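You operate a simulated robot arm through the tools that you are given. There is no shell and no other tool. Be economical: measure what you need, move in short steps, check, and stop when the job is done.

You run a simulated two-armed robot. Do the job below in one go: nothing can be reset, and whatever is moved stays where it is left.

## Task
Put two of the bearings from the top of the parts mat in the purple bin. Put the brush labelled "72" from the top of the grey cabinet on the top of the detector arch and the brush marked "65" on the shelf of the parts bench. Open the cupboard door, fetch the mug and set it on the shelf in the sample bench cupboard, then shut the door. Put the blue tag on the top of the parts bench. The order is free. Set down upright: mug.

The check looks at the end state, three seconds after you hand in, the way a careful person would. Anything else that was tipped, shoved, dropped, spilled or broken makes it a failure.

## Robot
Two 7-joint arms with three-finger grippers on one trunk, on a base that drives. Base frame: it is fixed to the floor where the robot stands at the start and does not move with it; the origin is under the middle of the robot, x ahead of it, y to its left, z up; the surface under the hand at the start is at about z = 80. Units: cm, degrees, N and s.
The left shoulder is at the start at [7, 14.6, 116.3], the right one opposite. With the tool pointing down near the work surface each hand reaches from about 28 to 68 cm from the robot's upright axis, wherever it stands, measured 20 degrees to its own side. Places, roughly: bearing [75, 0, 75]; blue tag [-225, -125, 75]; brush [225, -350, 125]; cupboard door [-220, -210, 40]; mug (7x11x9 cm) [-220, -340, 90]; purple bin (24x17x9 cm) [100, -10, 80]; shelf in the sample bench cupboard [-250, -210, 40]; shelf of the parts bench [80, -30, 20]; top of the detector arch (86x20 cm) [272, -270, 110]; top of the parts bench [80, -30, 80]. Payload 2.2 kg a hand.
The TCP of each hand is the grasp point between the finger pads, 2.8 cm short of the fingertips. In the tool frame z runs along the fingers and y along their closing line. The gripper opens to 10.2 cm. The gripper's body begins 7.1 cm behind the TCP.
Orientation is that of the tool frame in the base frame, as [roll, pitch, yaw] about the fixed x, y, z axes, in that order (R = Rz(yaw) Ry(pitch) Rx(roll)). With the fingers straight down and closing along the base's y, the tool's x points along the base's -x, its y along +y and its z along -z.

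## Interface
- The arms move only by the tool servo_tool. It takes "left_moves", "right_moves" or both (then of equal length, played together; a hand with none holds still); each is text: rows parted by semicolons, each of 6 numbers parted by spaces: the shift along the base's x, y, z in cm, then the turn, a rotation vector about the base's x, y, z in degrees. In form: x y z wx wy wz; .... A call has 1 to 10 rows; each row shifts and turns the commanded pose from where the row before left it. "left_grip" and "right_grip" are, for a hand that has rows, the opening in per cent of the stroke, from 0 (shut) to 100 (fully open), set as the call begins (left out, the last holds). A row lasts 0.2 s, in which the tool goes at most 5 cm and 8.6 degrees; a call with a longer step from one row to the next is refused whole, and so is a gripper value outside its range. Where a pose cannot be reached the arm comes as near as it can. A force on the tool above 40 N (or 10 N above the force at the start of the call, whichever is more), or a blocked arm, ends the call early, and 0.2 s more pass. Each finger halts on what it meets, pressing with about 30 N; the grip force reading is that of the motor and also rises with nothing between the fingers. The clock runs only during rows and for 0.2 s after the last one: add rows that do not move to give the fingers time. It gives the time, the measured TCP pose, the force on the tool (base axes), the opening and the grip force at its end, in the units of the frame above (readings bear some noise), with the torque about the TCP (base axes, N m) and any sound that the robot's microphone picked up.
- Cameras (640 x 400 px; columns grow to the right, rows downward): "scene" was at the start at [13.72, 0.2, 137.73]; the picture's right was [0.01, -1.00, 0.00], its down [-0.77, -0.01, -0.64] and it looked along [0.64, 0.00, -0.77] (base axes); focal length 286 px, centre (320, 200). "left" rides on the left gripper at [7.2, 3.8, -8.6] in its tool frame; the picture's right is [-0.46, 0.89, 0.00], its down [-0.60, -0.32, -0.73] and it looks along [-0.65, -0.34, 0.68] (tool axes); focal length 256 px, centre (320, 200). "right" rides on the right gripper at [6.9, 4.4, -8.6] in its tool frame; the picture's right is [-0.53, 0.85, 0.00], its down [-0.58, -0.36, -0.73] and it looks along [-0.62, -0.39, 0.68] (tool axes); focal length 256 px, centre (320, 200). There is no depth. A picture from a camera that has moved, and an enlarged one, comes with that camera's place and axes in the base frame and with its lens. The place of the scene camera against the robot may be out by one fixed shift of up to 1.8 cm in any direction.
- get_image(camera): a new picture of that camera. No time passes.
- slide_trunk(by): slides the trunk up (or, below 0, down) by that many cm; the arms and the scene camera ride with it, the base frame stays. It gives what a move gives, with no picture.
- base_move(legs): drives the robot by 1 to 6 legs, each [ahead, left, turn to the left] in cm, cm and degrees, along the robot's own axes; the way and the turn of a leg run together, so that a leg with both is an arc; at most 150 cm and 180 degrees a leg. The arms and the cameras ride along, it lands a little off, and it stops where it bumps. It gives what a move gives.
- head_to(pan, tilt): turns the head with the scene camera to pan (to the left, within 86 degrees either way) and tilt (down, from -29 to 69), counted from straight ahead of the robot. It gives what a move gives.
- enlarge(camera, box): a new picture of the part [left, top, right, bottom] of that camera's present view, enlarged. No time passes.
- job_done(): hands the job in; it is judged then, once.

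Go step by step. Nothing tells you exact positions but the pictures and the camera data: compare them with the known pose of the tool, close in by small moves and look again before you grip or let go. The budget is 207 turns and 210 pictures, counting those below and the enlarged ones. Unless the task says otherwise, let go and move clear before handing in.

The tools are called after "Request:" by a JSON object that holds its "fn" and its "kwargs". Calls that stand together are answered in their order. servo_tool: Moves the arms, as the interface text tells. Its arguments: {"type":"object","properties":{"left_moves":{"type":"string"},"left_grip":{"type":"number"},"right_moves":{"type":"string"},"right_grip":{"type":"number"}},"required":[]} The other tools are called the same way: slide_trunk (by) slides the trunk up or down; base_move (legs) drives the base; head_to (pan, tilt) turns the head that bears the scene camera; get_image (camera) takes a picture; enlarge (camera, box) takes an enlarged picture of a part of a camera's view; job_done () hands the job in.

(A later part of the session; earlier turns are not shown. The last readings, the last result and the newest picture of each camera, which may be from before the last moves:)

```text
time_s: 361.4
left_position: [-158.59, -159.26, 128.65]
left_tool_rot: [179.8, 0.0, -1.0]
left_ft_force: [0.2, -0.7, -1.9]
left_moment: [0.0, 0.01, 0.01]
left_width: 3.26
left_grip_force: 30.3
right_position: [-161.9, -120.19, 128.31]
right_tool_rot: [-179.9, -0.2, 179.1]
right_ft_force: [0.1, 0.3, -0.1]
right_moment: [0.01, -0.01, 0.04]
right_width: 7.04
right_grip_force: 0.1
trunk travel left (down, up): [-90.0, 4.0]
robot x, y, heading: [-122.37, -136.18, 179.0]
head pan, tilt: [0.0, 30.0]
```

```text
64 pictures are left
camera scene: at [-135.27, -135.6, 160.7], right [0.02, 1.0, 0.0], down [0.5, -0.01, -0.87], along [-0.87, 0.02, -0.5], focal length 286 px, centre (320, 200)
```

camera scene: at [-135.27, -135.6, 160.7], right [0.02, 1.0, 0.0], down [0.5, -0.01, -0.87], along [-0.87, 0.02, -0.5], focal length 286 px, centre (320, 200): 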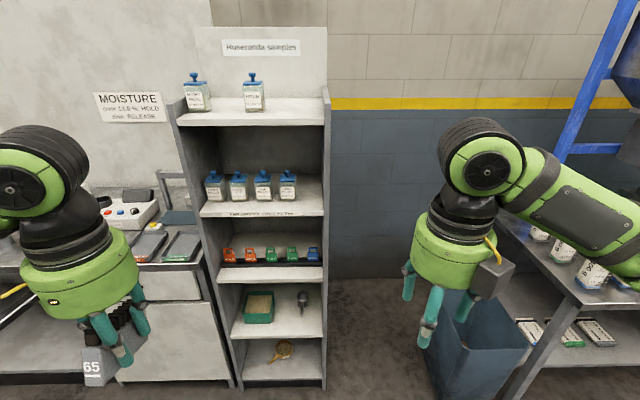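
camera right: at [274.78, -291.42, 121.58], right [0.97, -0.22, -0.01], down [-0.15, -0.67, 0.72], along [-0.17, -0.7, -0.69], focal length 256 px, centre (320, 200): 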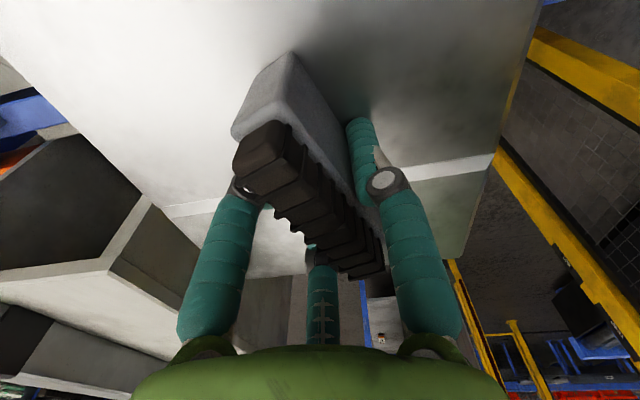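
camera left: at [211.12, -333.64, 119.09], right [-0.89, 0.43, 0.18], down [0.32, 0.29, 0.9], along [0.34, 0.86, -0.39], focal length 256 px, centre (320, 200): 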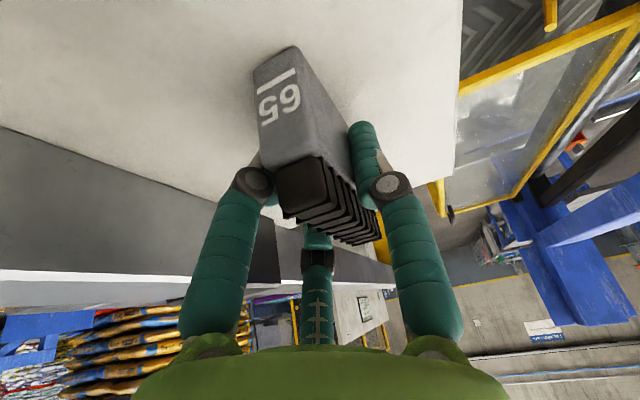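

Request:
{"fn": "slide_trunk", "kwargs": {"by": -30}}

Request:
{"fn": "enlarge", "kwargs": {"camera": "scene", "box": [200, 130, 350, 230]}}

```text
time_s: 364.4
left_position: [-158.8, -159.18, 98.7]
left_tool_rot: [179.6, -0.1, -0.9]
left_ft_force: [-0.7, 0.3, -1.4]
left_moment: [0.03, 0.0, 0.01]
left_width: 3.21
left_grip_force: 29.8
right_position: [-161.94, -120.1, 98.43]
right_tool_rot: [-179.9, -0.1, 179.2]
right_ft_force: [0.0, 0.1, -0.7]
right_moment: [-0.02, 0.01, 0.0]
right_width: 7.04
right_grip_force: 0.0
trunk travel left (down, up): [-60.0, 34.0]
robot x, y, heading: [-122.4, -135.76, 178.9]
head pan, tilt: [0.0, 30.0]
```

```text
4.00 times, centred on (275, 180) of scene
camera zoom: at [-135.25, -135.49, 130.71], right [0.02, 1.0, 0.0], down [0.5, -0.01, -0.87], along [-0.87, 0.02, -0.5], focal length 1146 px, centre (500, 280)
```

zoom: 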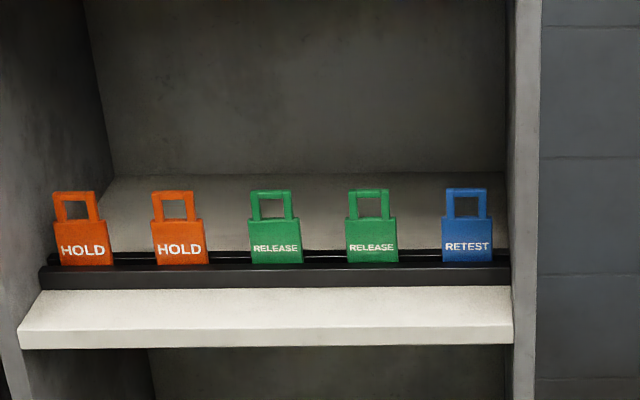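

The blue tag stands at about (-224, -136.3), with its loop's top bar near z 88.4 and a wall 1 cm to its right. I'll hook the loop: hand roughly horizontal, thumb below going through the loop, two fingers above. Re-orienting the right hand first.

Request:
{"fn": "servo_tool", "kwargs": {"right_moves": "0 0 0 0 0 -8.5; 0 0 0 0 0 -8.5; 0 0 0 0 0 -8.5; 0 0 0 0 0 -8.5; 0 0 0 0 0 -8.5; 0 0 0 0 0 -8.5; 0 0 0 0 0 -8.5; 0 0 0 0 0 -8.5; 0 0 0 0 0 -8.5; 0 0 0 0 0 -8.5", "right_grip": 32}}

Request:
{"fn": "servo_tool", "kwargs": {"right_moves": "-2 0 0 0 0 -5; -2 0 0 0 8 0; -2 0 0 0 8 0; -2 0 0 0 8 0; -2 0 0 0 8 0; -2 0 0 0 8 0; -2 0 0 0 8 0; -2 0 0 0 8 0; -2 0 0 0 8 0; -2 0 0 0 8 0"}}

Request:
{"fn": "get_image", "kwargs": {"camera": "scene"}}

```text
time_s: 366.6
left_position: [-158.74, -159.22, 98.7]
left_tool_rot: [179.7, -0.2, -0.9]
left_ft_force: [-0.7, -0.4, -1.2]
left_moment: [0.05, 0.03, 0.03]
left_width: 3.24
left_grip_force: 29.9
right_position: [-161.83, -120.12, 98.38]
right_tool_rot: [-179.9, -0.1, 93.9]
right_ft_force: [-0.3, -0.1, 1.6]
right_moment: [0.02, 0.01, 0.02]
right_width: 3.26
right_grip_force: 0.1
trunk travel left (down, up): [-60.0, 34.0]
robot x, y, heading: [-122.35, -136.14, 178.9]
head pan, tilt: [0.0, 30.0]
```

```text
time_s: 368.8
left_position: [-158.69, -159.14, 98.71]
left_tool_rot: [179.7, -0.1, -0.8]
left_ft_force: [0.2, -0.5, -1.3]
left_moment: [0.02, -0.02, -0.03]
left_width: 3.25
left_grip_force: 29.1
right_position: [-181.83, -120.1, 98.23]
right_tool_rot: [-107.9, 0.7, 89.7]
right_ft_force: [-0.7, -0.3, -1.0]
right_moment: [0.0, 0.0, -0.01]
right_width: 3.27
right_grip_force: 0.0
trunk travel left (down, up): [-60.0, 34.0]
robot x, y, heading: [-122.27, -135.64, 178.9]
head pan, tilt: [0.0, 30.0]
```

```text
62 pictures are left
camera scene: at [-135.32, -135.48, 130.7], right [0.02, 1.0, 0.0], down [0.5, -0.01, -0.87], along [-0.87, 0.02, -0.5], focal length 286 px, centre (320, 200)
```

scene: 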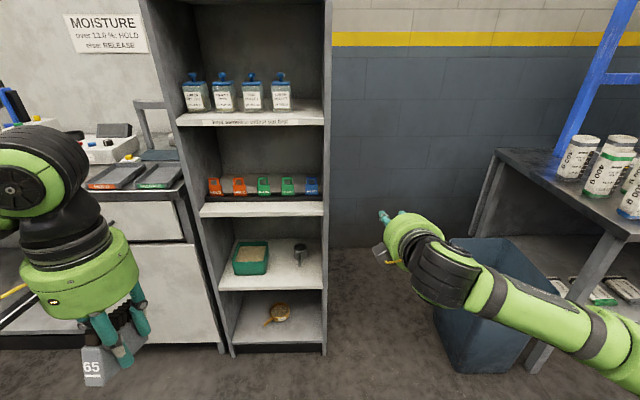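

Request:
{"fn": "base_move", "kwargs": {"legs": [[0, 0, -15], [21.6, 44.2, 0]]}}

Request:
{"fn": "slide_trunk", "kwargs": {"by": -8}}

Request:
{"fn": "get_image", "kwargs": {"camera": "right"}}

Request:
{"fn": "get_image", "kwargs": {"camera": "scene"}}

```text
time_s: 372.7
left_position: [-196.95, -185.87, 98.65]
left_tool_rot: [179.8, -0.2, -16.1]
left_ft_force: [1.0, -1.2, -1.1]
left_moment: [-0.01, 0.0, -0.02]
left_width: 3.24
left_grip_force: 30.1
right_position: [-209.05, -142.02, 98.29]
right_tool_rot: [-107.9, 0.7, 74.4]
right_ft_force: [-0.6, 0.0, -0.1]
right_moment: [0.0, -0.01, 0.01]
right_width: 3.23
right_grip_force: 0.1
trunk travel left (down, up): [-60.0, 34.0]
robot x, y, heading: [-155.82, -173.23, 163.4]
head pan, tilt: [0.0, 30.0]
```

```text
time_s: 373.8
left_position: [-196.91, -185.84, 90.71]
left_tool_rot: [179.8, -0.2, -16.2]
left_ft_force: [0.0, 0.4, -0.8]
left_moment: [-0.01, -0.04, 0.01]
left_width: 3.23
left_grip_force: 30.0
right_position: [-209.07, -142.08, 90.24]
right_tool_rot: [-107.9, 0.7, 74.3]
right_ft_force: [0.1, 0.2, 1.1]
right_moment: [-0.04, 0.01, 0.03]
right_width: 3.25
right_grip_force: 0.0
trunk travel left (down, up): [-52.0, 42.0]
robot x, y, heading: [-155.62, -172.75, 163.5]
head pan, tilt: [0.0, 30.0]
```

```text
61 pictures are left
camera right: at [-198.08, -138.07, 88.8], right [0.1, -0.59, -0.8], down [0.41, -0.71, 0.58], along [-0.91, -0.39, 0.17], focal length 256 px, centre (320, 200)
```

right: 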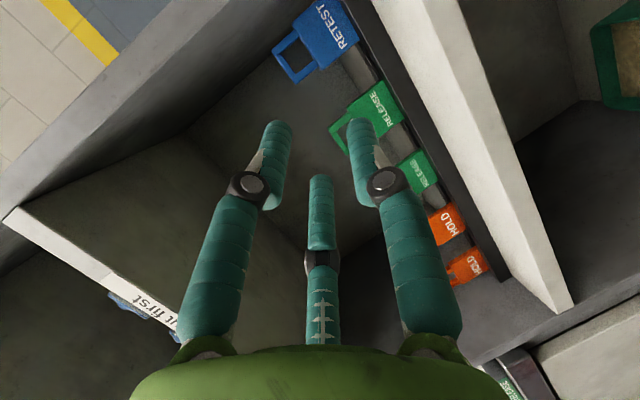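

```text
60 pictures are left
camera scene: at [-168.12, -168.83, 122.71], right [0.28, 0.96, 0.0], down [0.48, -0.14, -0.87], along [-0.83, 0.25, -0.5], focal length 286 px, centre (320, 200)
```

scene: 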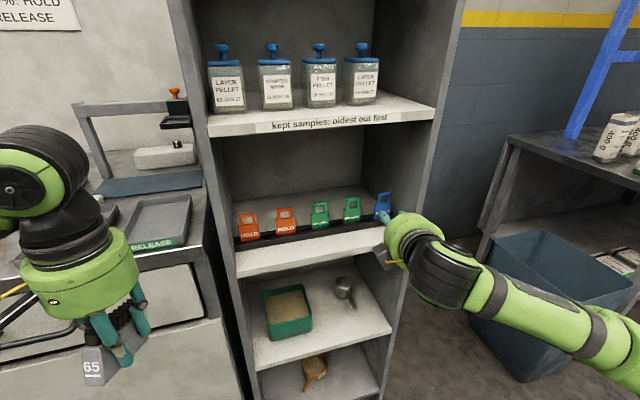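

The wrist camera confirms the loop opening at (-223.9, -136.6, 87.0). Moving to a pre-point 6 cm back along the finger axis.

Request:
{"fn": "servo_tool", "kwargs": {"right_moves": "-2.1 0.9 0.3 0 0 0; -2.1 0.9 0.3 0 0 0; -2.1 1 0.3 0 0 0; -2.1 1 0.2 0 0 0; 0 0 0 0 0 0"}}

Request:
{"fn": "get_image", "kwargs": {"camera": "right"}}

```text
time_s: 375.0
left_position: [-196.92, -185.83, 90.75]
left_tool_rot: [179.8, -0.1, -16.0]
left_ft_force: [-0.1, 0.6, -0.7]
left_moment: [0.01, 0.0, 0.02]
left_width: 3.22
left_grip_force: 29.9
right_position: [-217.33, -138.2, 91.36]
right_tool_rot: [-107.9, 0.7, 74.5]
right_ft_force: [-0.2, -0.3, 0.3]
right_moment: [0.02, -0.01, -0.03]
right_width: 3.26
right_grip_force: 0.1
trunk travel left (down, up): [-52.0, 42.0]
robot x, y, heading: [-155.75, -172.69, 163.3]
head pan, tilt: [0.0, 30.0]
```

```text
59 pictures are left
camera right: at [-206.43, -134.19, 89.89], right [0.1, -0.59, -0.8], down [0.41, -0.71, 0.58], along [-0.91, -0.39, 0.17], focal length 256 px, centre (320, 200)
```

right: 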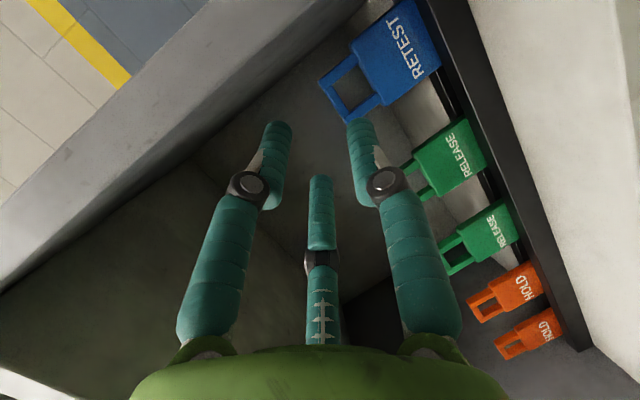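

Consistent. Advance half-way along the axis and check the thumb against the loop.

Request:
{"fn": "servo_tool", "kwargs": {"right_moves": "-1.2 0.25 -0.4 0 0 0; -1.2 0.25 -0.4 0 0 0; -0.9 0.22 -0.3 0 0 0; 0 0 0 0 0 0"}}

Request:
{"fn": "get_image", "kwargs": {"camera": "right"}}

```text
time_s: 376.0
left_position: [-196.89, -185.85, 90.74]
left_tool_rot: [179.6, -0.1, -16.1]
left_ft_force: [-0.6, -1.0, -0.6]
left_moment: [-0.02, 0.01, 0.03]
left_width: 3.23
left_grip_force: 30.3
right_position: [-220.72, -137.49, 90.22]
right_tool_rot: [-107.9, 0.7, 74.5]
right_ft_force: [0.5, -0.1, -0.7]
right_moment: [-0.02, 0.02, 0.01]
right_width: 3.26
right_grip_force: 0.2
trunk travel left (down, up): [-52.0, 42.0]
robot x, y, heading: [-155.8, -172.87, 163.9]
head pan, tilt: [0.0, 30.0]
```

```text
58 pictures are left
camera right: at [-209.75, -133.51, 88.77], right [0.1, -0.59, -0.8], down [0.41, -0.71, 0.58], along [-0.91, -0.39, 0.17], focal length 256 px, centre (320, 200)
```

right: 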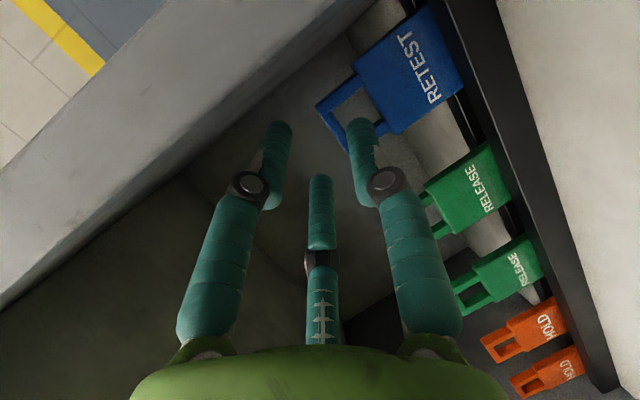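

Request:
{"fn": "servo_tool", "kwargs": {"right_moves": "-0.8 0.2 -0.26 0 0 0; -0.8 0.2 -0.26 0 0 0; -0.7 0.2 -0.24 0 0 0; 0 0 0 0 0 0"}}

Request:
{"fn": "get_image", "kwargs": {"camera": "right"}}

```text
time_s: 377.0
left_position: [-197.06, -185.9, 90.62]
left_tool_rot: [179.7, -0.1, -16.1]
left_ft_force: [0.1, -0.7, -1.8]
left_moment: [0.01, 0.02, 0.03]
left_width: 3.23
left_grip_force: 29.5
right_position: [-222.97, -136.91, 89.42]
right_tool_rot: [-107.8, 0.7, 74.4]
right_ft_force: [-0.4, 0.1, -0.9]
right_moment: [-0.02, 0.02, 0.0]
right_width: 3.28
right_grip_force: 0.0
trunk travel left (down, up): [-52.0, 42.0]
robot x, y, heading: [-156.06, -172.81, 163.8]
head pan, tilt: [0.0, 30.0]
```

```text
57 pictures are left
camera right: at [-212.08, -132.94, 87.97], right [0.1, -0.59, -0.8], down [0.41, -0.71, 0.58], along [-0.91, -0.39, 0.17], focal length 256 px, centre (320, 200)
```

right: 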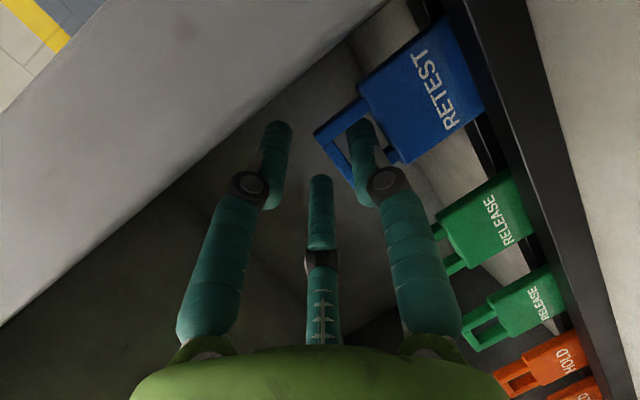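

The thumb is through the loop. Closing on the bar.

Request:
{"fn": "servo_tool", "kwargs": {"right_moves": "0 0 0 0 0 0; 0 0 0 0 0 0; 0 0 0 0 0 0", "right_grip": 0}}

Request:
{"fn": "get_image", "kwargs": {"camera": "right"}}

```text
time_s: 377.8
left_position: [-197.05, -185.89, 90.8]
left_tool_rot: [179.7, -0.1, -16.1]
left_ft_force: [-0.4, -0.3, -1.8]
left_moment: [0.04, 0.02, 0.04]
left_width: 3.23
left_grip_force: 29.8
right_position: [-223.05, -136.86, 89.45]
right_tool_rot: [-107.9, 0.6, 74.6]
right_ft_force: [-3.1, 0.4, 0.1]
right_moment: [0.01, 0.22, 0.05]
right_width: 1.2
right_grip_force: 30.4
trunk travel left (down, up): [-52.0, 42.0]
robot x, y, heading: [-155.75, -173.05, 163.5]
head pan, tilt: [0.0, 30.0]
```

```text
56 pictures are left
camera right: at [-212.11, -132.95, 87.95], right [0.11, -0.59, -0.8], down [0.41, -0.71, 0.58], along [-0.91, -0.39, 0.17], focal length 256 px, centre (320, 200)
```

right: 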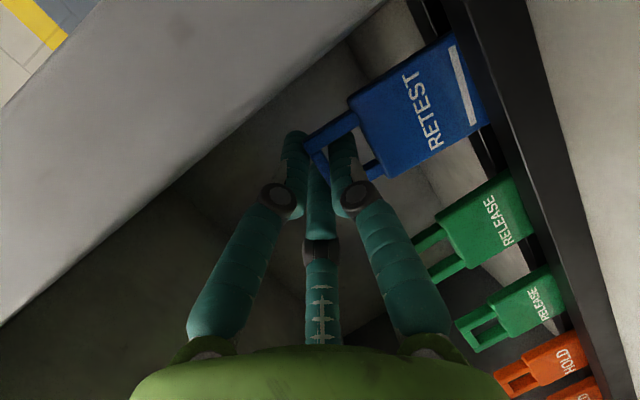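

Gripped. Lift straight up out of the rack.

Request:
{"fn": "servo_tool", "kwargs": {"right_moves": "0 0 0.8 0 0 0; 0 0 0.8 0 0 0; 0 0 0.8 0 0 0; 0 0 0.8 0 0 0; 0 0 0.6 0 0 0; 0 0 0 0 0 0"}}

Request:
{"fn": "get_image", "kwargs": {"camera": "right"}}

```text
time_s: 379.2
left_position: [-196.93, -185.87, 90.6]
left_tool_rot: [179.7, -0.1, -16.0]
left_ft_force: [0.5, 0.3, -1.3]
left_moment: [0.03, 0.04, -0.01]
left_width: 3.25
left_grip_force: 30.1
right_position: [-223.06, -136.84, 93.22]
right_tool_rot: [-108.1, 0.6, 74.4]
right_ft_force: [-0.5, -0.2, -0.7]
right_moment: [-0.02, 0.02, 0.03]
right_width: 1.04
right_grip_force: 29.9
trunk travel left (down, up): [-52.0, 42.0]
robot x, y, heading: [-155.81, -173.2, 163.6]
head pan, tilt: [0.0, 30.0]
```

```text
55 pictures are left
camera right: at [-212.1, -132.95, 91.79], right [0.1, -0.59, -0.8], down [0.41, -0.71, 0.58], along [-0.91, -0.39, 0.17], focal length 256 px, centre (320, 200)
```

right: 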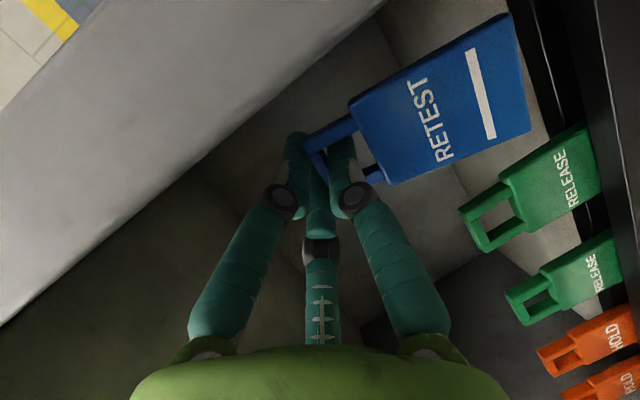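

The tag is free. Raise, withdraw, and drive to the parts bench front with both items.

Request:
{"fn": "slide_trunk", "kwargs": {"by": 1.5}}

Request:
{"fn": "base_move", "kwargs": {"legs": [[-30, 0, 0]]}}

Request:
{"fn": "slide_trunk", "kwargs": {"by": 14}}

Request:
{"fn": "base_move", "kwargs": {"legs": [[0, 0, -163.6], [55, 80, 0], [55, 80, 0]]}}

Request:
{"fn": "get_image", "kwargs": {"camera": "right"}}

Request:
{"fn": "get_image", "kwargs": {"camera": "scene"}}

```text
time_s: 379.9
left_position: [-197.05, -185.84, 92.28]
left_tool_rot: [179.7, -0.1, -16.2]
left_ft_force: [0.9, -0.4, -0.9]
left_moment: [0.04, 0.02, -0.01]
left_width: 3.26
left_grip_force: 29.7
right_position: [-223.06, -136.94, 94.73]
right_tool_rot: [-107.9, 0.7, 74.5]
right_ft_force: [-0.1, 0.1, -0.6]
right_moment: [-0.01, -0.03, -0.02]
right_width: 0.99
right_grip_force: 29.7
trunk travel left (down, up): [-53.5, 40.5]
robot x, y, heading: [-155.55, -173.08, 163.3]
head pan, tilt: [0.0, 30.0]
```

```text
time_s: 381.9
left_position: [-167.81, -194.51, 92.2]
left_tool_rot: [179.7, 0.0, -16.0]
left_ft_force: [0.4, -0.2, -1.7]
left_moment: [0.0, -0.02, 0.01]
left_width: 3.25
left_grip_force: 30.2
right_position: [-194.12, -145.7, 94.72]
right_tool_rot: [-107.9, 0.8, 74.6]
right_ft_force: [-0.1, -0.1, -0.2]
right_moment: [0.01, 0.02, 0.01]
right_width: 1.02
right_grip_force: 30.6
trunk travel left (down, up): [-53.5, 40.5]
robot x, y, heading: [-126.6, -181.79, 163.8]
head pan, tilt: [0.0, 30.0]
```

```text
time_s: 383.6
left_position: [-167.85, -194.55, 106.23]
left_tool_rot: [179.7, -0.2, -16.1]
left_ft_force: [0.0, 0.5, -1.3]
left_moment: [0.01, 0.03, -0.01]
left_width: 3.25
left_grip_force: 30.1
right_position: [-194.0, -145.62, 108.77]
right_tool_rot: [-108.0, 0.7, 74.6]
right_ft_force: [-0.2, -0.3, -1.0]
right_moment: [-0.01, -0.03, -0.01]
right_width: 1.01
right_grip_force: 29.6
trunk travel left (down, up): [-67.5, 26.5]
robot x, y, heading: [-126.92, -181.26, 163.6]
head pan, tilt: [0.0, 30.0]
```

```text
time_s: 400.1
left_position: [28.69, -4.81, 106.17]
left_tool_rot: [179.7, -0.1, 176.8]
left_ft_force: [-0.2, -0.2, -1.7]
left_moment: [0.0, -0.03, -0.01]
left_width: 3.23
left_grip_force: 29.9
right_position: [65.11, -46.68, 108.83]
right_tool_rot: [-108.0, 0.7, -92.7]
right_ft_force: [0.8, 0.3, -0.3]
right_moment: [0.0, -0.02, 0.01]
right_width: 1.0
right_grip_force: 30.3
trunk travel left (down, up): [-67.5, 26.5]
robot x, y, heading: [-8.96, -26.43, -3.4]
head pan, tilt: [0.0, 30.0]
```

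```text
54 pictures are left
camera right: at [55.12, -53.18, 107.26], right [-0.23, 0.56, -0.8], down [-0.56, 0.6, 0.58], along [0.8, 0.58, 0.17], focal length 256 px, centre (320, 200)
```

right: 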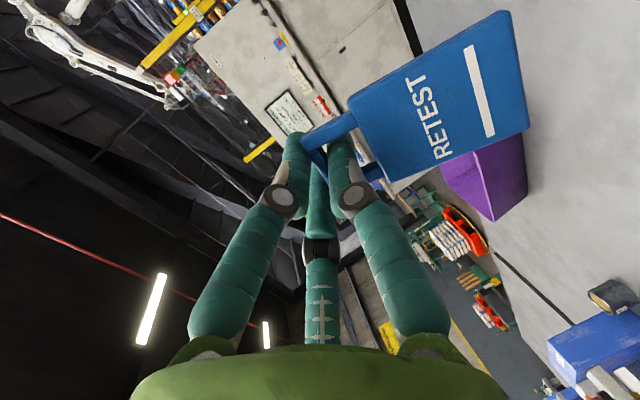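

```text
53 pictures are left
camera scene: at [6.45, -27.3, 138.21], right [-0.06, -1.0, 0.0], down [-0.5, 0.03, -0.87], along [0.86, -0.05, -0.5], focal length 286 px, centre (320, 200)
```

scene: 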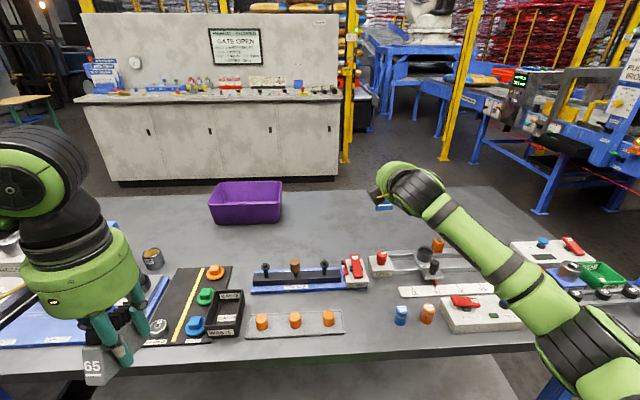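

Plenty of free bench top around (79, -37). I'll turn the right hand downward (leaving ~25° forward tilt for reach) and move up to the bench.

Request:
{"fn": "servo_tool", "kwargs": {"right_moves": "-1 0 0.5 0.5 8 0; -1 0 0.5 0.5 8 0; -1 0 0.5 0.5 8 0; -1 0 0.5 0.5 8 0; -1 0 0 0.5 8 0; -1 0 0 0.5 7 0; 0 0 0 0 0 0"}}

Request:
{"fn": "base_move", "kwargs": {"legs": [[17.5, 9.5, 3.4]]}}

Request:
{"fn": "get_image", "kwargs": {"camera": "right"}}

Request:
{"fn": "get_image", "kwargs": {"camera": "scene"}}

```text
time_s: 401.7
left_position: [28.8, -4.85, 106.19]
left_tool_rot: [179.8, 0.0, 176.7]
left_ft_force: [-0.5, -0.6, -1.2]
left_moment: [-0.01, -0.01, -0.02]
left_width: 3.23
left_grip_force: 30.2
right_position: [59.21, -46.49, 110.67]
right_tool_rot: [-155.3, 1.2, -93.4]
right_ft_force: [-0.1, 0.3, 0.0]
right_moment: [-0.01, 0.0, 0.01]
right_width: 0.99
right_grip_force: 30.0
trunk travel left (down, up): [-67.5, 26.5]
robot x, y, heading: [-8.4, -26.58, -3.6]
head pan, tilt: [0.0, 30.0]
```

```text
time_s: 403.3
left_position: [45.38, 6.09, 106.3]
left_tool_rot: [179.7, 0.0, -179.9]
left_ft_force: [0.3, 0.3, -0.6]
left_moment: [0.02, -0.01, 0.02]
left_width: 3.25
left_grip_force: 30.4
right_position: [78.04, -33.84, 110.76]
right_tool_rot: [-154.9, 1.2, -90.1]
right_ft_force: [-0.1, 0.1, 0.0]
right_moment: [-0.01, -0.04, -0.01]
right_width: 1.01
right_grip_force: 29.9
trunk travel left (down, up): [-67.5, 26.5]
robot x, y, heading: [9.34, -17.42, -0.2]
head pan, tilt: [0.0, 30.0]
```

```text
52 pictures are left
camera right: at [70.39, -40.86, 116.67], right [-0.77, 0.54, -0.35], down [0.02, 0.56, 0.83], along [0.64, 0.63, -0.44], focal length 256 px, centre (320, 200)
```

right: 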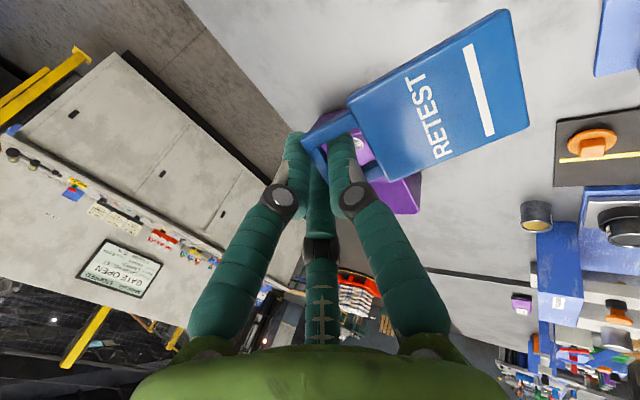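

```text
51 pictures are left
camera scene: at [24.35, -17.68, 138.22], right [0.0, -1.0, 0.0], down [-0.5, 0.0, -0.87], along [0.87, 0.0, -0.5], focal length 286 px, centre (320, 200)
```

scene: 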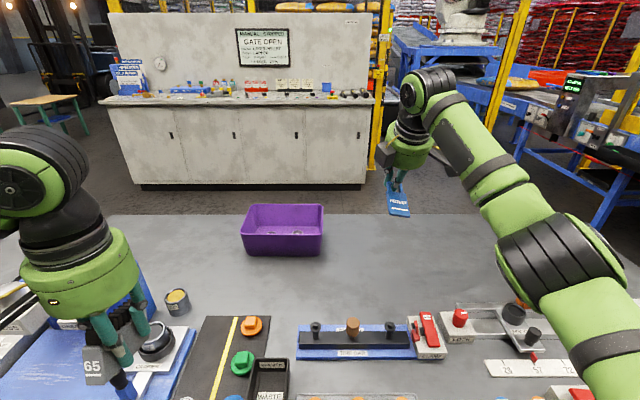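

Over a clear patch. Lowering the right hand by arm only (left holds "65").

Request:
{"fn": "servo_tool", "kwargs": {"right_moves": "0 0 -3.5 0 0 0; 0 0 -3.5 0 0 0; 0 0 -3.5 0 0 0; 0 0 -3.5 0 0 0; 0 0 -3.5 0 0 0; 0 0 -2.5 0 0 0; 0 0 -2.5 0 0 0; 0 0 -1.5 0 0 0; 0 0 0 0 0 0"}}

Request:
{"fn": "get_image", "kwargs": {"camera": "right"}}

```text
time_s: 405.3
left_position: [45.34, 6.31, 106.16]
left_tool_rot: [179.8, -0.2, -179.9]
left_ft_force: [-0.1, -0.4, -1.9]
left_moment: [0.0, 0.01, 0.0]
left_width: 3.25
left_grip_force: 29.6
right_position: [78.04, -33.62, 86.65]
right_tool_rot: [-155.1, 1.2, -90.1]
right_ft_force: [0.1, 0.1, -0.6]
right_moment: [0.03, -0.01, 0.02]
right_width: 1.01
right_grip_force: 30.0
trunk travel left (down, up): [-67.5, 26.5]
robot x, y, heading: [9.61, -17.92, -0.3]
head pan, tilt: [0.0, 30.0]
```

```text
50 pictures are left
camera right: at [70.37, -40.76, 92.6], right [-0.77, 0.54, -0.35], down [0.02, 0.56, 0.83], along [0.64, 0.63, -0.44], focal length 256 px, centre (320, 200)
```

right: 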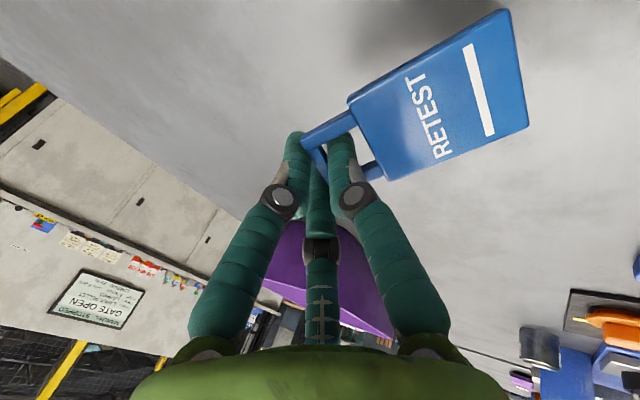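

Reached with clear bench beneath. Lower in small steps to contact.

Request:
{"fn": "servo_tool", "kwargs": {"right_moves": "0 0 -0.5 0 0 0; 0 0 -0.5 0 0 0; 0 0 -0.4 0 0 0; 0 0 0 0 0 0"}}

Request:
{"fn": "servo_tool", "kwargs": {"right_moves": "0 0 -0.4 0 0 0; 0 0 -0.4 0 0 0; 0 0 0 0 0 0"}}

Request:
{"fn": "get_image", "kwargs": {"camera": "right"}}

```text
time_s: 406.3
left_position: [45.36, 6.22, 106.29]
left_tool_rot: [179.7, -0.2, -179.9]
left_ft_force: [-0.2, -0.1, -0.9]
left_moment: [-0.01, -0.01, 0.02]
left_width: 3.27
left_grip_force: 29.9
right_position: [78.16, -33.73, 85.36]
right_tool_rot: [-155.1, 1.2, -90.1]
right_ft_force: [-0.7, -0.7, 0.3]
right_moment: [0.0, -0.03, 0.02]
right_width: 1.02
right_grip_force: 29.7
trunk travel left (down, up): [-67.5, 26.5]
robot x, y, heading: [9.25, -17.49, -0.4]
head pan, tilt: [0.0, 30.0]
```

```text
time_s: 407.1
left_position: [45.41, 6.21, 106.33]
left_tool_rot: [179.8, -0.2, -179.9]
left_ft_force: [0.3, 0.6, -1.2]
left_moment: [-0.02, 0.0, -0.02]
left_width: 3.25
left_grip_force: 29.6
right_position: [78.09, -33.56, 84.52]
right_tool_rot: [-155.0, 1.2, -90.1]
right_ft_force: [2.2, 0.6, 5.4]
right_moment: [-0.1, 0.29, -0.02]
right_width: 1.02
right_grip_force: 30.4
trunk travel left (down, up): [-67.5, 26.5]
robot x, y, heading: [9.12, -18.04, -0.1]
head pan, tilt: [0.0, 30.0]
```

```text
49 pictures are left
camera right: at [70.45, -40.71, 90.51], right [-0.77, 0.54, -0.35], down [0.02, 0.56, 0.83], along [0.64, 0.63, -0.44], focal length 256 px, centre (320, 200)
```

right: 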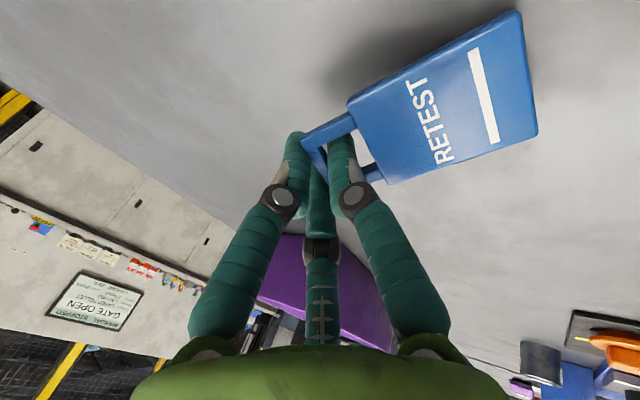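

Bottom edge touches. Open slightly so the tag slides down along the thumb, then withdraw along the finger axis.

Request:
{"fn": "servo_tool", "kwargs": {"right_moves": "0 0 0 0 0 0; 0 0 0 0 0 0; 0 0 0 0 0 0", "right_grip": 21}}

Request:
{"fn": "get_image", "kwargs": {"camera": "right"}}

```text
time_s: 407.9
left_position: [45.33, 6.17, 106.16]
left_tool_rot: [179.6, -0.1, -179.9]
left_ft_force: [0.7, -0.7, -1.3]
left_moment: [-0.01, 0.01, 0.01]
left_width: 3.26
left_grip_force: 30.0
right_position: [78.24, -33.7, 84.45]
right_tool_rot: [-155.1, 1.2, -90.0]
right_ft_force: [-0.8, -0.6, -0.4]
right_moment: [-0.01, 0.0, -0.02]
right_width: 2.12
right_grip_force: 0.0
trunk travel left (down, up): [-67.5, 26.5]
robot x, y, heading: [9.19, -17.64, 0.0]
head pan, tilt: [0.0, 30.0]
```

```text
48 pictures are left
camera right: at [70.46, -40.78, 90.43], right [-0.77, 0.54, -0.35], down [0.02, 0.56, 0.83], along [0.64, 0.63, -0.44], focal length 256 px, centre (320, 200)
```

right: 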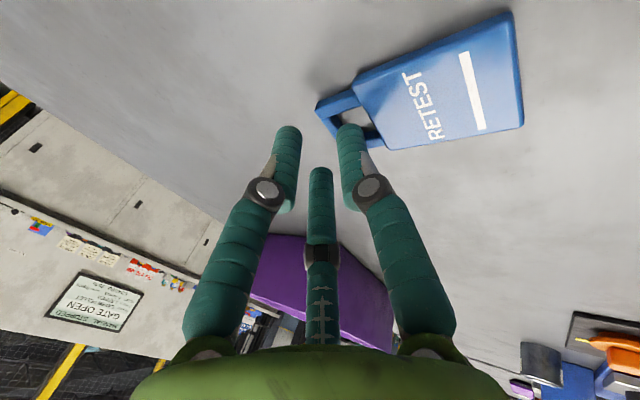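

The tag lies flat. Withdraw along the axis.

Request:
{"fn": "servo_tool", "kwargs": {"right_moves": "-0.42 0 0.9 0 0 0; -0.42 0 0.9 0 0 0; -0.84 0 1.8 0 0 0; -1.26 0 2.7 0 0 0; -1 0 4 0 0 0; -1 0 4 0 0 0; -1 0 4 0 0 0; -2 0 4 0 0 0; -3 0 1 0 0 0; -3 0 0 0 0 0"}}

Request:
{"fn": "get_image", "kwargs": {"camera": "scene"}}

```text
time_s: 410.1
left_position: [45.18, 6.17, 106.26]
left_tool_rot: [179.7, 0.0, -179.8]
left_ft_force: [0.6, 0.0, -0.4]
left_moment: [0.04, 0.0, 0.03]
left_width: 3.24
left_grip_force: 29.8
right_position: [64.12, -33.73, 107.45]
right_tool_rot: [-155.1, 1.2, -90.2]
right_ft_force: [-1.3, 0.4, 0.1]
right_moment: [0.02, -0.03, 0.0]
right_width: 2.13
right_grip_force: 0.1
trunk travel left (down, up): [-67.5, 26.5]
robot x, y, heading: [9.36, -17.57, -0.1]
head pan, tilt: [0.0, 30.0]
```

```text
47 pictures are left
camera scene: at [24.34, -17.67, 138.22], right [0.0, -1.0, 0.0], down [-0.5, 0.0, -0.87], along [0.87, 0.0, -0.5], focal length 286 px, centre (320, 200)
```

scene: 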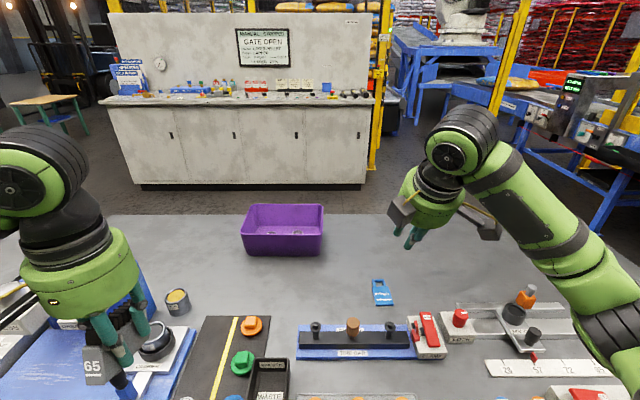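

The tag rests on the bench top. Now "65" to the lower shelf: back away, lower the trunk.

Request:
{"fn": "base_move", "kwargs": {"legs": [[-50, 0, 0]]}}

Request:
{"fn": "slide_trunk", "kwargs": {"by": -40}}

Request:
{"fn": "slide_trunk", "kwargs": {"by": -25}}

Request:
{"fn": "get_image", "kwargs": {"camera": "scene"}}

```text
time_s: 413.1
left_position: [-4.08, 6.31, 106.22]
left_tool_rot: [179.9, -0.1, -179.8]
left_ft_force: [0.4, 0.3, -1.6]
left_moment: [-0.01, 0.02, -0.03]
left_width: 3.22
left_grip_force: 29.7
right_position: [14.89, -33.55, 107.52]
right_tool_rot: [-155.0, 1.2, -89.9]
right_ft_force: [-0.5, 0.7, -0.1]
right_moment: [0.0, 0.01, -0.01]
right_width: 2.13
right_grip_force: 0.2
trunk travel left (down, up): [-67.5, 26.5]
robot x, y, heading: [-40.15, -17.84, -0.3]
head pan, tilt: [0.0, 30.0]
```

```text
time_s: 416.9
left_position: [-4.2, 6.24, 66.08]
left_tool_rot: [179.7, -0.1, -179.7]
left_ft_force: [0.4, -0.3, -1.8]
left_moment: [0.0, -0.04, 0.02]
left_width: 3.24
left_grip_force: 29.7
right_position: [14.97, -33.45, 67.56]
right_tool_rot: [-155.0, 1.3, -90.0]
right_ft_force: [0.7, 0.5, -0.1]
right_moment: [0.01, -0.02, 0.02]
right_width: 2.15
right_grip_force: 0.1
trunk travel left (down, up): [-27.5, 66.5]
robot x, y, heading: [-40.09, -17.49, 0.1]
head pan, tilt: [0.0, 30.0]
```

```text
time_s: 419.5
left_position: [-4.18, 6.48, 41.2]
left_tool_rot: [179.9, -0.1, -179.7]
left_ft_force: [0.6, -1.0, -1.5]
left_moment: [-0.02, 0.0, 0.0]
left_width: 3.23
left_grip_force: 30.1
right_position: [14.89, -33.5, 42.53]
right_tool_rot: [-155.1, 1.2, -90.0]
right_ft_force: [0.3, -0.5, 0.1]
right_moment: [0.01, 0.01, -0.02]
right_width: 2.14
right_grip_force: 0.0
trunk travel left (down, up): [-2.5, 91.5]
robot x, y, heading: [-40.02, -17.88, 0.0]
head pan, tilt: [0.0, 30.0]
```

```text
46 pictures are left
camera scene: at [-24.97, -17.52, 73.21], right [0.0, -1.0, 0.0], down [-0.5, 0.0, -0.87], along [0.87, 0.0, -0.5], focal length 286 px, centre (320, 200)
```

scene: 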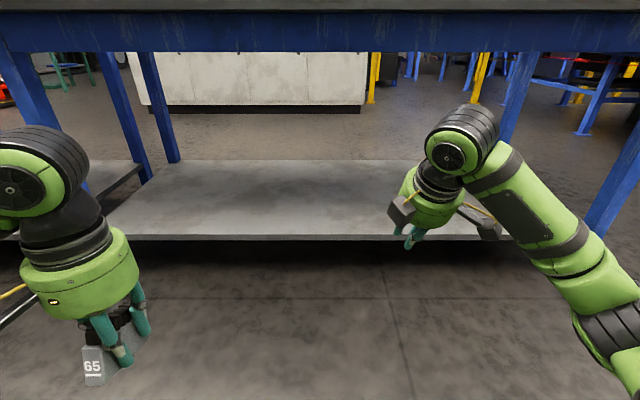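

The shelf top is at z≈19.7, front edge x≈46.5, and empty. Lower both hands a little (to clear the apron at z≈70) before driving in.

Request:
{"fn": "servo_tool", "kwargs": {"left_moves": "0.5 0 -2.5 0 0 0; 0.5 0 -2.5 0 0 0; 0.5 0 -2.5 0 0 0; 0.5 0 -2.5 0 0 0; 0 0 -1 0 0 0; 0 0 0 0 0 0", "right_moves": "-3.5 0 -1 0 0 0; -3.5 0 -1 0 0 0; -3.5 0 -1 0 0 0; -3.5 0 -1 0 0 0; -3 0 -1 0 0 0; 0 0 0 0 0 0"}}

Request:
{"fn": "base_move", "kwargs": {"legs": [[36, 0, 0]]}}

Request:
{"fn": "get_image", "kwargs": {"camera": "scene"}}

Request:
{"fn": "get_image", "kwargs": {"camera": "left"}}

```text
time_s: 420.9
left_position: [-2.08, 6.35, 30.36]
left_tool_rot: [179.9, -0.1, -179.7]
left_ft_force: [0.8, 0.4, -1.6]
left_moment: [-0.02, 0.02, -0.03]
left_width: 3.23
left_grip_force: 29.9
right_position: [-2.14, -33.49, 37.6]
right_tool_rot: [-155.1, 1.2, -90.0]
right_ft_force: [0.1, -0.2, 0.5]
right_moment: [0.01, -0.03, 0.01]
right_width: 2.13
right_grip_force: 0.2
trunk travel left (down, up): [-2.5, 91.5]
robot x, y, heading: [-40.02, -17.35, -0.2]
head pan, tilt: [0.0, 30.0]
```

```text
time_s: 423.2
left_position: [34.55, 6.79, 30.21]
left_tool_rot: [179.8, -0.1, -179.1]
left_ft_force: [-0.6, -0.4, -1.9]
left_moment: [-0.04, -0.03, 0.01]
left_width: 3.22
left_grip_force: 30.0
right_position: [34.96, -32.83, 37.54]
right_tool_rot: [-155.0, 1.2, -89.3]
right_ft_force: [-0.5, 0.3, -0.5]
right_moment: [-0.02, 0.01, 0.01]
right_width: 2.14
right_grip_force: 0.1
trunk travel left (down, up): [-2.5, 91.5]
robot x, y, heading: [-3.49, -17.54, 0.9]
head pan, tilt: [0.0, 30.0]
```

```text
45 pictures are left
camera scene: at [11.88, -17.18, 73.2], right [0.01, -1.0, 0.0], down [-0.5, -0.01, -0.87], along [0.87, 0.01, -0.5], focal length 286 px, centre (320, 200)
```

scene: 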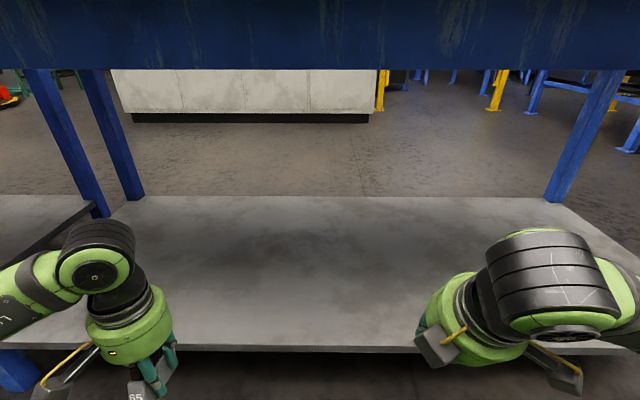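

```text
44 pictures are left
camera left: at [27.35, 10.5, 39.0], right [0.45, 0.89, 0.0], down [0.61, -0.31, 0.73], along [0.65, -0.33, -0.68], focal length 256 px, centre (320, 200)
```

left: 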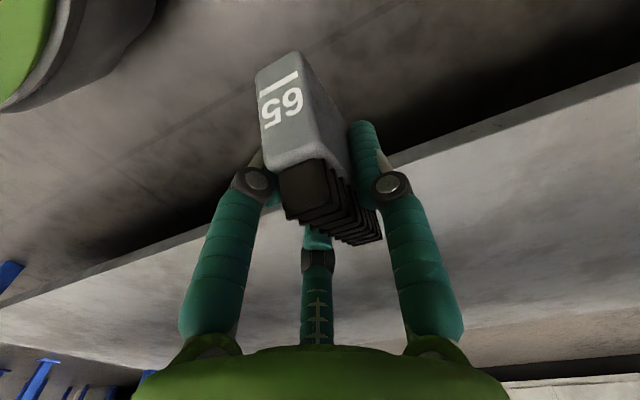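

The brush was gripped with a 22° tool tilt, so I re-apply that tilt so its base is level, while moving forward over the shelf.

Request:
{"fn": "servo_tool", "kwargs": {"left_moves": "3 0 0 0 -5.5 0; 3 0 0 0 -5.5 0; 3 0 0 0 -5.5 0; 3 0 0 0 -5.5 0; 3 0 0 0 0 0; 3 0 0 0 0 0; 3 0 0 0 0 0; 3 0 0 0 0 0; 0 0 0 0 0 0"}}

Request:
{"fn": "get_image", "kwargs": {"camera": "left"}}

Request:
{"fn": "get_image", "kwargs": {"camera": "scene"}}

```text
time_s: 425.2
left_position: [58.73, 6.88, 30.12]
left_tool_rot: [-179.9, 21.9, -179.1]
left_ft_force: [-0.7, 0.3, -0.5]
left_moment: [0.03, -0.01, -0.02]
left_width: 3.24
left_grip_force: 29.5
right_position: [34.94, -32.79, 37.58]
right_tool_rot: [-155.1, 1.1, -89.3]
right_ft_force: [0.6, -0.6, 0.2]
right_moment: [-0.01, 0.02, 0.02]
right_width: 2.17
right_grip_force: 0.0
trunk travel left (down, up): [-2.5, 91.5]
robot x, y, heading: [-3.42, -17.75, 0.7]
head pan, tilt: [0.0, 30.0]
```

```text
43 pictures are left
camera left: at [48.86, 10.47, 35.58], right [0.42, 0.89, 0.17], down [0.29, -0.31, 0.9], along [0.86, -0.33, -0.39], focal length 256 px, centre (320, 200)
```

left: 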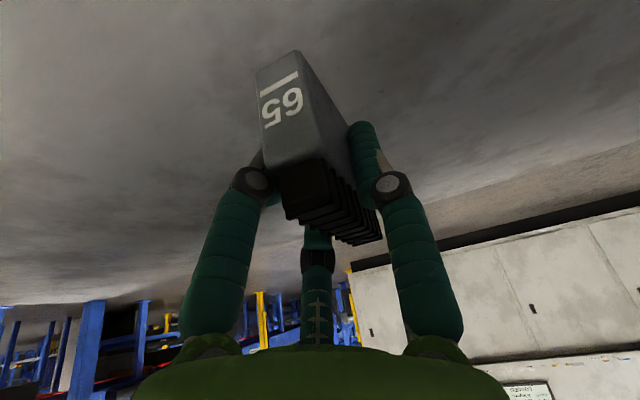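

```text
42 pictures are left
camera scene: at [11.89, -17.18, 73.2], right [0.01, -1.0, 0.0], down [-0.5, -0.01, -0.87], along [0.87, 0.01, -0.5], focal length 286 px, centre (320, 200)
```

scene: 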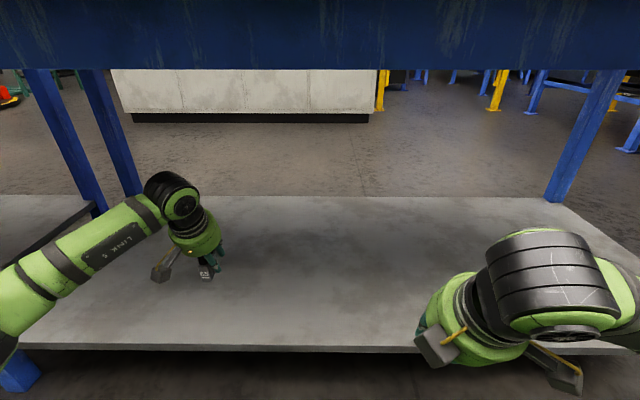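

Well inside the shelf. Lowering to contact.

Request:
{"fn": "servo_tool", "kwargs": {"left_moves": "0 0 -1.5 0 0 0; 0 0 -1.5 0 0 0; 0 0 -1 0 0 0; 0 0 -0.7 0 0 0; 0 0 0 0 0 0"}}

Request:
{"fn": "servo_tool", "kwargs": {"left_moves": "0 0 -0.3 0 0 0; 0 0 -0.3 0 0 0; 0 0 -0.3 0 0 0; 0 0 0 0 0 0"}}

```text
time_s: 426.4
left_position: [58.69, 6.95, 25.67]
left_tool_rot: [-179.8, 21.9, -179.1]
left_ft_force: [0.0, -0.5, -1.1]
left_moment: [-0.03, 0.02, 0.0]
left_width: 3.25
left_grip_force: 29.8
right_position: [35.04, -32.8, 37.51]
right_tool_rot: [-155.1, 1.2, -89.3]
right_ft_force: [0.3, 0.5, 0.0]
right_moment: [0.01, -0.04, -0.01]
right_width: 2.13
right_grip_force: 0.2
trunk travel left (down, up): [-2.5, 91.5]
robot x, y, heading: [-3.29, -17.62, 0.3]
head pan, tilt: [0.0, 30.0]
```

```text
time_s: 427.4
left_position: [58.57, 6.9, 24.64]
left_tool_rot: [-179.9, 21.9, -179.0]
left_ft_force: [-0.1, 0.3, -0.9]
left_moment: [0.0, -0.01, 0.01]
left_width: 3.23
left_grip_force: 30.3
right_position: [34.87, -32.83, 37.56]
right_tool_rot: [-155.1, 1.2, -89.3]
right_ft_force: [-0.6, 0.6, 0.2]
right_moment: [0.0, -0.01, 0.01]
right_width: 2.1
right_grip_force: 0.1
trunk travel left (down, up): [-2.5, 91.5]
robot x, y, heading: [-3.47, -17.28, 0.9]
head pan, tilt: [0.0, 30.0]
```

Request:
{"fn": "servo_tool", "kwargs": {"left_moves": "0 0 -0.3 0 0 0; 0 0 -0.3 0 0 0; 0 0 0 0 0 0"}}

Request:
{"fn": "get_image", "kwargs": {"camera": "left"}}

```text
time_s: 428.2
left_position: [58.5, 6.97, 24.04]
left_tool_rot: [-179.9, 21.9, -179.0]
left_ft_force: [0.0, 0.1, -0.6]
left_moment: [0.01, 0.0, 0.0]
left_width: 3.24
left_grip_force: 30.1
right_position: [34.95, -32.81, 37.62]
right_tool_rot: [-155.1, 1.2, -89.3]
right_ft_force: [0.0, -0.4, 0.5]
right_moment: [0.02, 0.01, 0.04]
right_width: 2.15
right_grip_force: 0.0
trunk travel left (down, up): [-2.5, 91.5]
robot x, y, heading: [-3.21, -17.37, 0.6]
head pan, tilt: [0.0, 30.0]
```

```text
41 pictures are left
camera left: at [48.65, 10.55, 29.39], right [0.42, 0.89, 0.17], down [0.29, -0.31, 0.9], along [0.86, -0.33, -0.39], focal length 256 px, centre (320, 200)
```

left: 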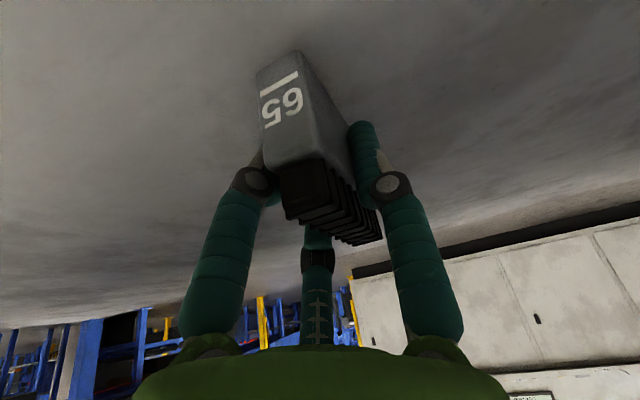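

Request:
{"fn": "servo_tool", "kwargs": {"left_moves": "0 0 -0.3 0 0 0; 0 0 -0.3 0 0 0; 0 0 -0.3 0 0 0; 0 0 0 0 0 0"}}

Request:
{"fn": "servo_tool", "kwargs": {"left_moves": "0 0 -0.3 0 0 0; 0 0 -0.3 0 0 0; 0 0 0 0 0 0"}}

```text
time_s: 429.2
left_position: [58.49, 6.92, 23.09]
left_tool_rot: [-179.9, 21.9, -179.0]
left_ft_force: [-0.2, -0.2, -0.3]
left_moment: [0.0, -0.02, -0.02]
left_width: 3.23
left_grip_force: 29.8
right_position: [34.91, -32.77, 37.51]
right_tool_rot: [-155.1, 1.3, -89.3]
right_ft_force: [0.0, 0.5, -0.7]
right_moment: [0.03, -0.01, 0.01]
right_width: 2.14
right_grip_force: 0.1
trunk travel left (down, up): [-2.5, 91.5]
robot x, y, heading: [-3.59, -17.34, 0.6]
head pan, tilt: [0.0, 30.0]
```

```text
time_s: 430.0
left_position: [58.55, 6.77, 22.66]
left_tool_rot: [-180.0, 21.9, -179.0]
left_ft_force: [-0.7, 0.3, -0.8]
left_moment: [0.0, 0.0, -0.04]
left_width: 3.26
left_grip_force: 29.8
right_position: [34.92, -32.75, 37.51]
right_tool_rot: [-155.1, 1.2, -89.3]
right_ft_force: [-0.1, -0.9, -0.3]
right_moment: [0.0, -0.02, 0.02]
right_width: 2.15
right_grip_force: 0.1
trunk travel left (down, up): [-2.5, 91.5]
robot x, y, heading: [-3.09, -17.45, 0.9]
head pan, tilt: [0.0, 30.0]
```

Request:
{"fn": "servo_tool", "kwargs": {"left_moves": "0 0 -0.3 0 0 0; 0 0 -0.3 0 0 0; 0 0 -0.3 0 0 0; 0 0 0 0 0 0"}}

Request:
{"fn": "get_image", "kwargs": {"camera": "left"}}

```text
time_s: 431.0
left_position: [58.63, 6.86, 22.31]
left_tool_rot: [-180.0, 22.6, -179.0]
left_ft_force: [-8.3, 2.7, 27.9]
left_moment: [0.35, 0.33, 0.06]
left_width: 3.23
left_grip_force: 29.8
right_position: [34.72, -32.75, 37.74]
right_tool_rot: [-154.8, 1.3, -89.3]
right_ft_force: [-0.2, 0.6, 1.0]
right_moment: [-0.03, -0.01, -0.02]
right_width: 2.16
right_grip_force: 0.1
trunk travel left (down, up): [-2.5, 91.5]
robot x, y, heading: [-3.01, -17.58, 0.6]
head pan, tilt: [0.0, 30.0]
```

```text
40 pictures are left
camera left: at [48.68, 10.4, 27.52], right [0.41, 0.89, 0.18], down [0.28, -0.31, 0.91], along [0.87, -0.33, -0.38], focal length 256 px, centre (320, 200)
```

left: 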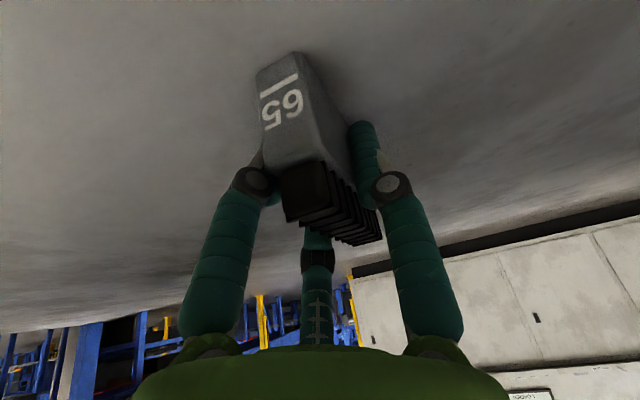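

Contact. Relieve, release, then back out along the finger axis.

Request:
{"fn": "servo_tool", "kwargs": {"left_moves": "0 0 0.35 0 0 0; 0 0 0 0 0 0"}}

Request:
{"fn": "servo_tool", "kwargs": {"left_moves": "0 0 0.2 0 0 0; 0 0 0 0 0 0; 0 0 0 0 0 0", "left_grip": 62}}

Request:
{"fn": "servo_tool", "kwargs": {"left_moves": "-0.3 0 0.9 0 0 0; -0.7 0 1.8 0 0 0; -1 0 2.5 0 0 0; -1 0 2.5 0 0 0; -1 0 2.5 0 0 0; -2 0 1.5 0 0 0; 0 0 0 0 0 0"}}

Request:
{"fn": "get_image", "kwargs": {"camera": "left"}}

```text
time_s: 431.6
left_position: [58.62, 6.73, 22.29]
left_tool_rot: [-179.8, 22.3, -179.1]
left_ft_force: [5.5, 1.1, 15.0]
left_moment: [0.23, -0.99, 0.01]
left_width: 3.26
left_grip_force: 30.0
right_position: [34.93, -32.8, 37.57]
right_tool_rot: [-154.9, 1.1, -89.2]
right_ft_force: [0.5, 0.0, 0.0]
right_moment: [0.0, -0.03, -0.02]
right_width: 2.13
right_grip_force: 0.1
trunk travel left (down, up): [-2.5, 91.5]
robot x, y, heading: [-3.61, -17.54, 0.6]
head pan, tilt: [0.0, 30.0]
```

```text
time_s: 432.4
left_position: [58.3, 6.81, 22.28]
left_tool_rot: [-179.9, 21.9, -179.0]
left_ft_force: [-1.2, 1.3, 1.5]
left_moment: [0.04, 0.07, -0.02]
left_width: 6.4
left_grip_force: 0.0
right_position: [34.89, -32.83, 37.65]
right_tool_rot: [-155.0, 1.1, -89.3]
right_ft_force: [0.5, -0.7, 0.0]
right_moment: [-0.01, 0.01, 0.0]
right_width: 2.14
right_grip_force: 0.0
trunk travel left (down, up): [-2.5, 91.5]
robot x, y, heading: [-3.6, -17.57, 0.7]
head pan, tilt: [0.0, 30.0]
```

```text
time_s: 434.0
left_position: [52.32, 6.96, 33.88]
left_tool_rot: [-180.0, 21.9, -179.1]
left_ft_force: [0.8, -0.6, 0.5]
left_moment: [-0.01, -0.03, -0.04]
left_width: 6.34
left_grip_force: 0.1
right_position: [34.99, -32.75, 37.59]
right_tool_rot: [-155.0, 1.2, -89.2]
right_ft_force: [-0.9, 1.1, 0.5]
right_moment: [-0.01, 0.0, 0.0]
right_width: 2.15
right_grip_force: 0.0
trunk travel left (down, up): [-2.5, 91.5]
robot x, y, heading: [-3.15, -17.03, 0.7]
head pan, tilt: [0.0, 30.0]
```

```text
39 pictures are left
camera left: at [42.49, 10.58, 39.23], right [0.42, 0.89, 0.17], down [0.29, -0.31, 0.9], along [0.86, -0.33, -0.39], focal length 256 px, centre (320, 200)
```

left: 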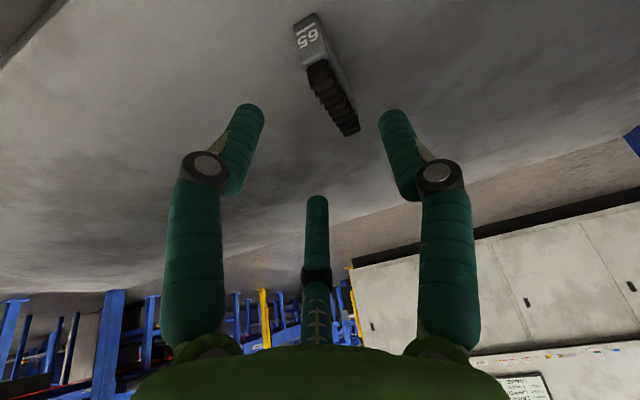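

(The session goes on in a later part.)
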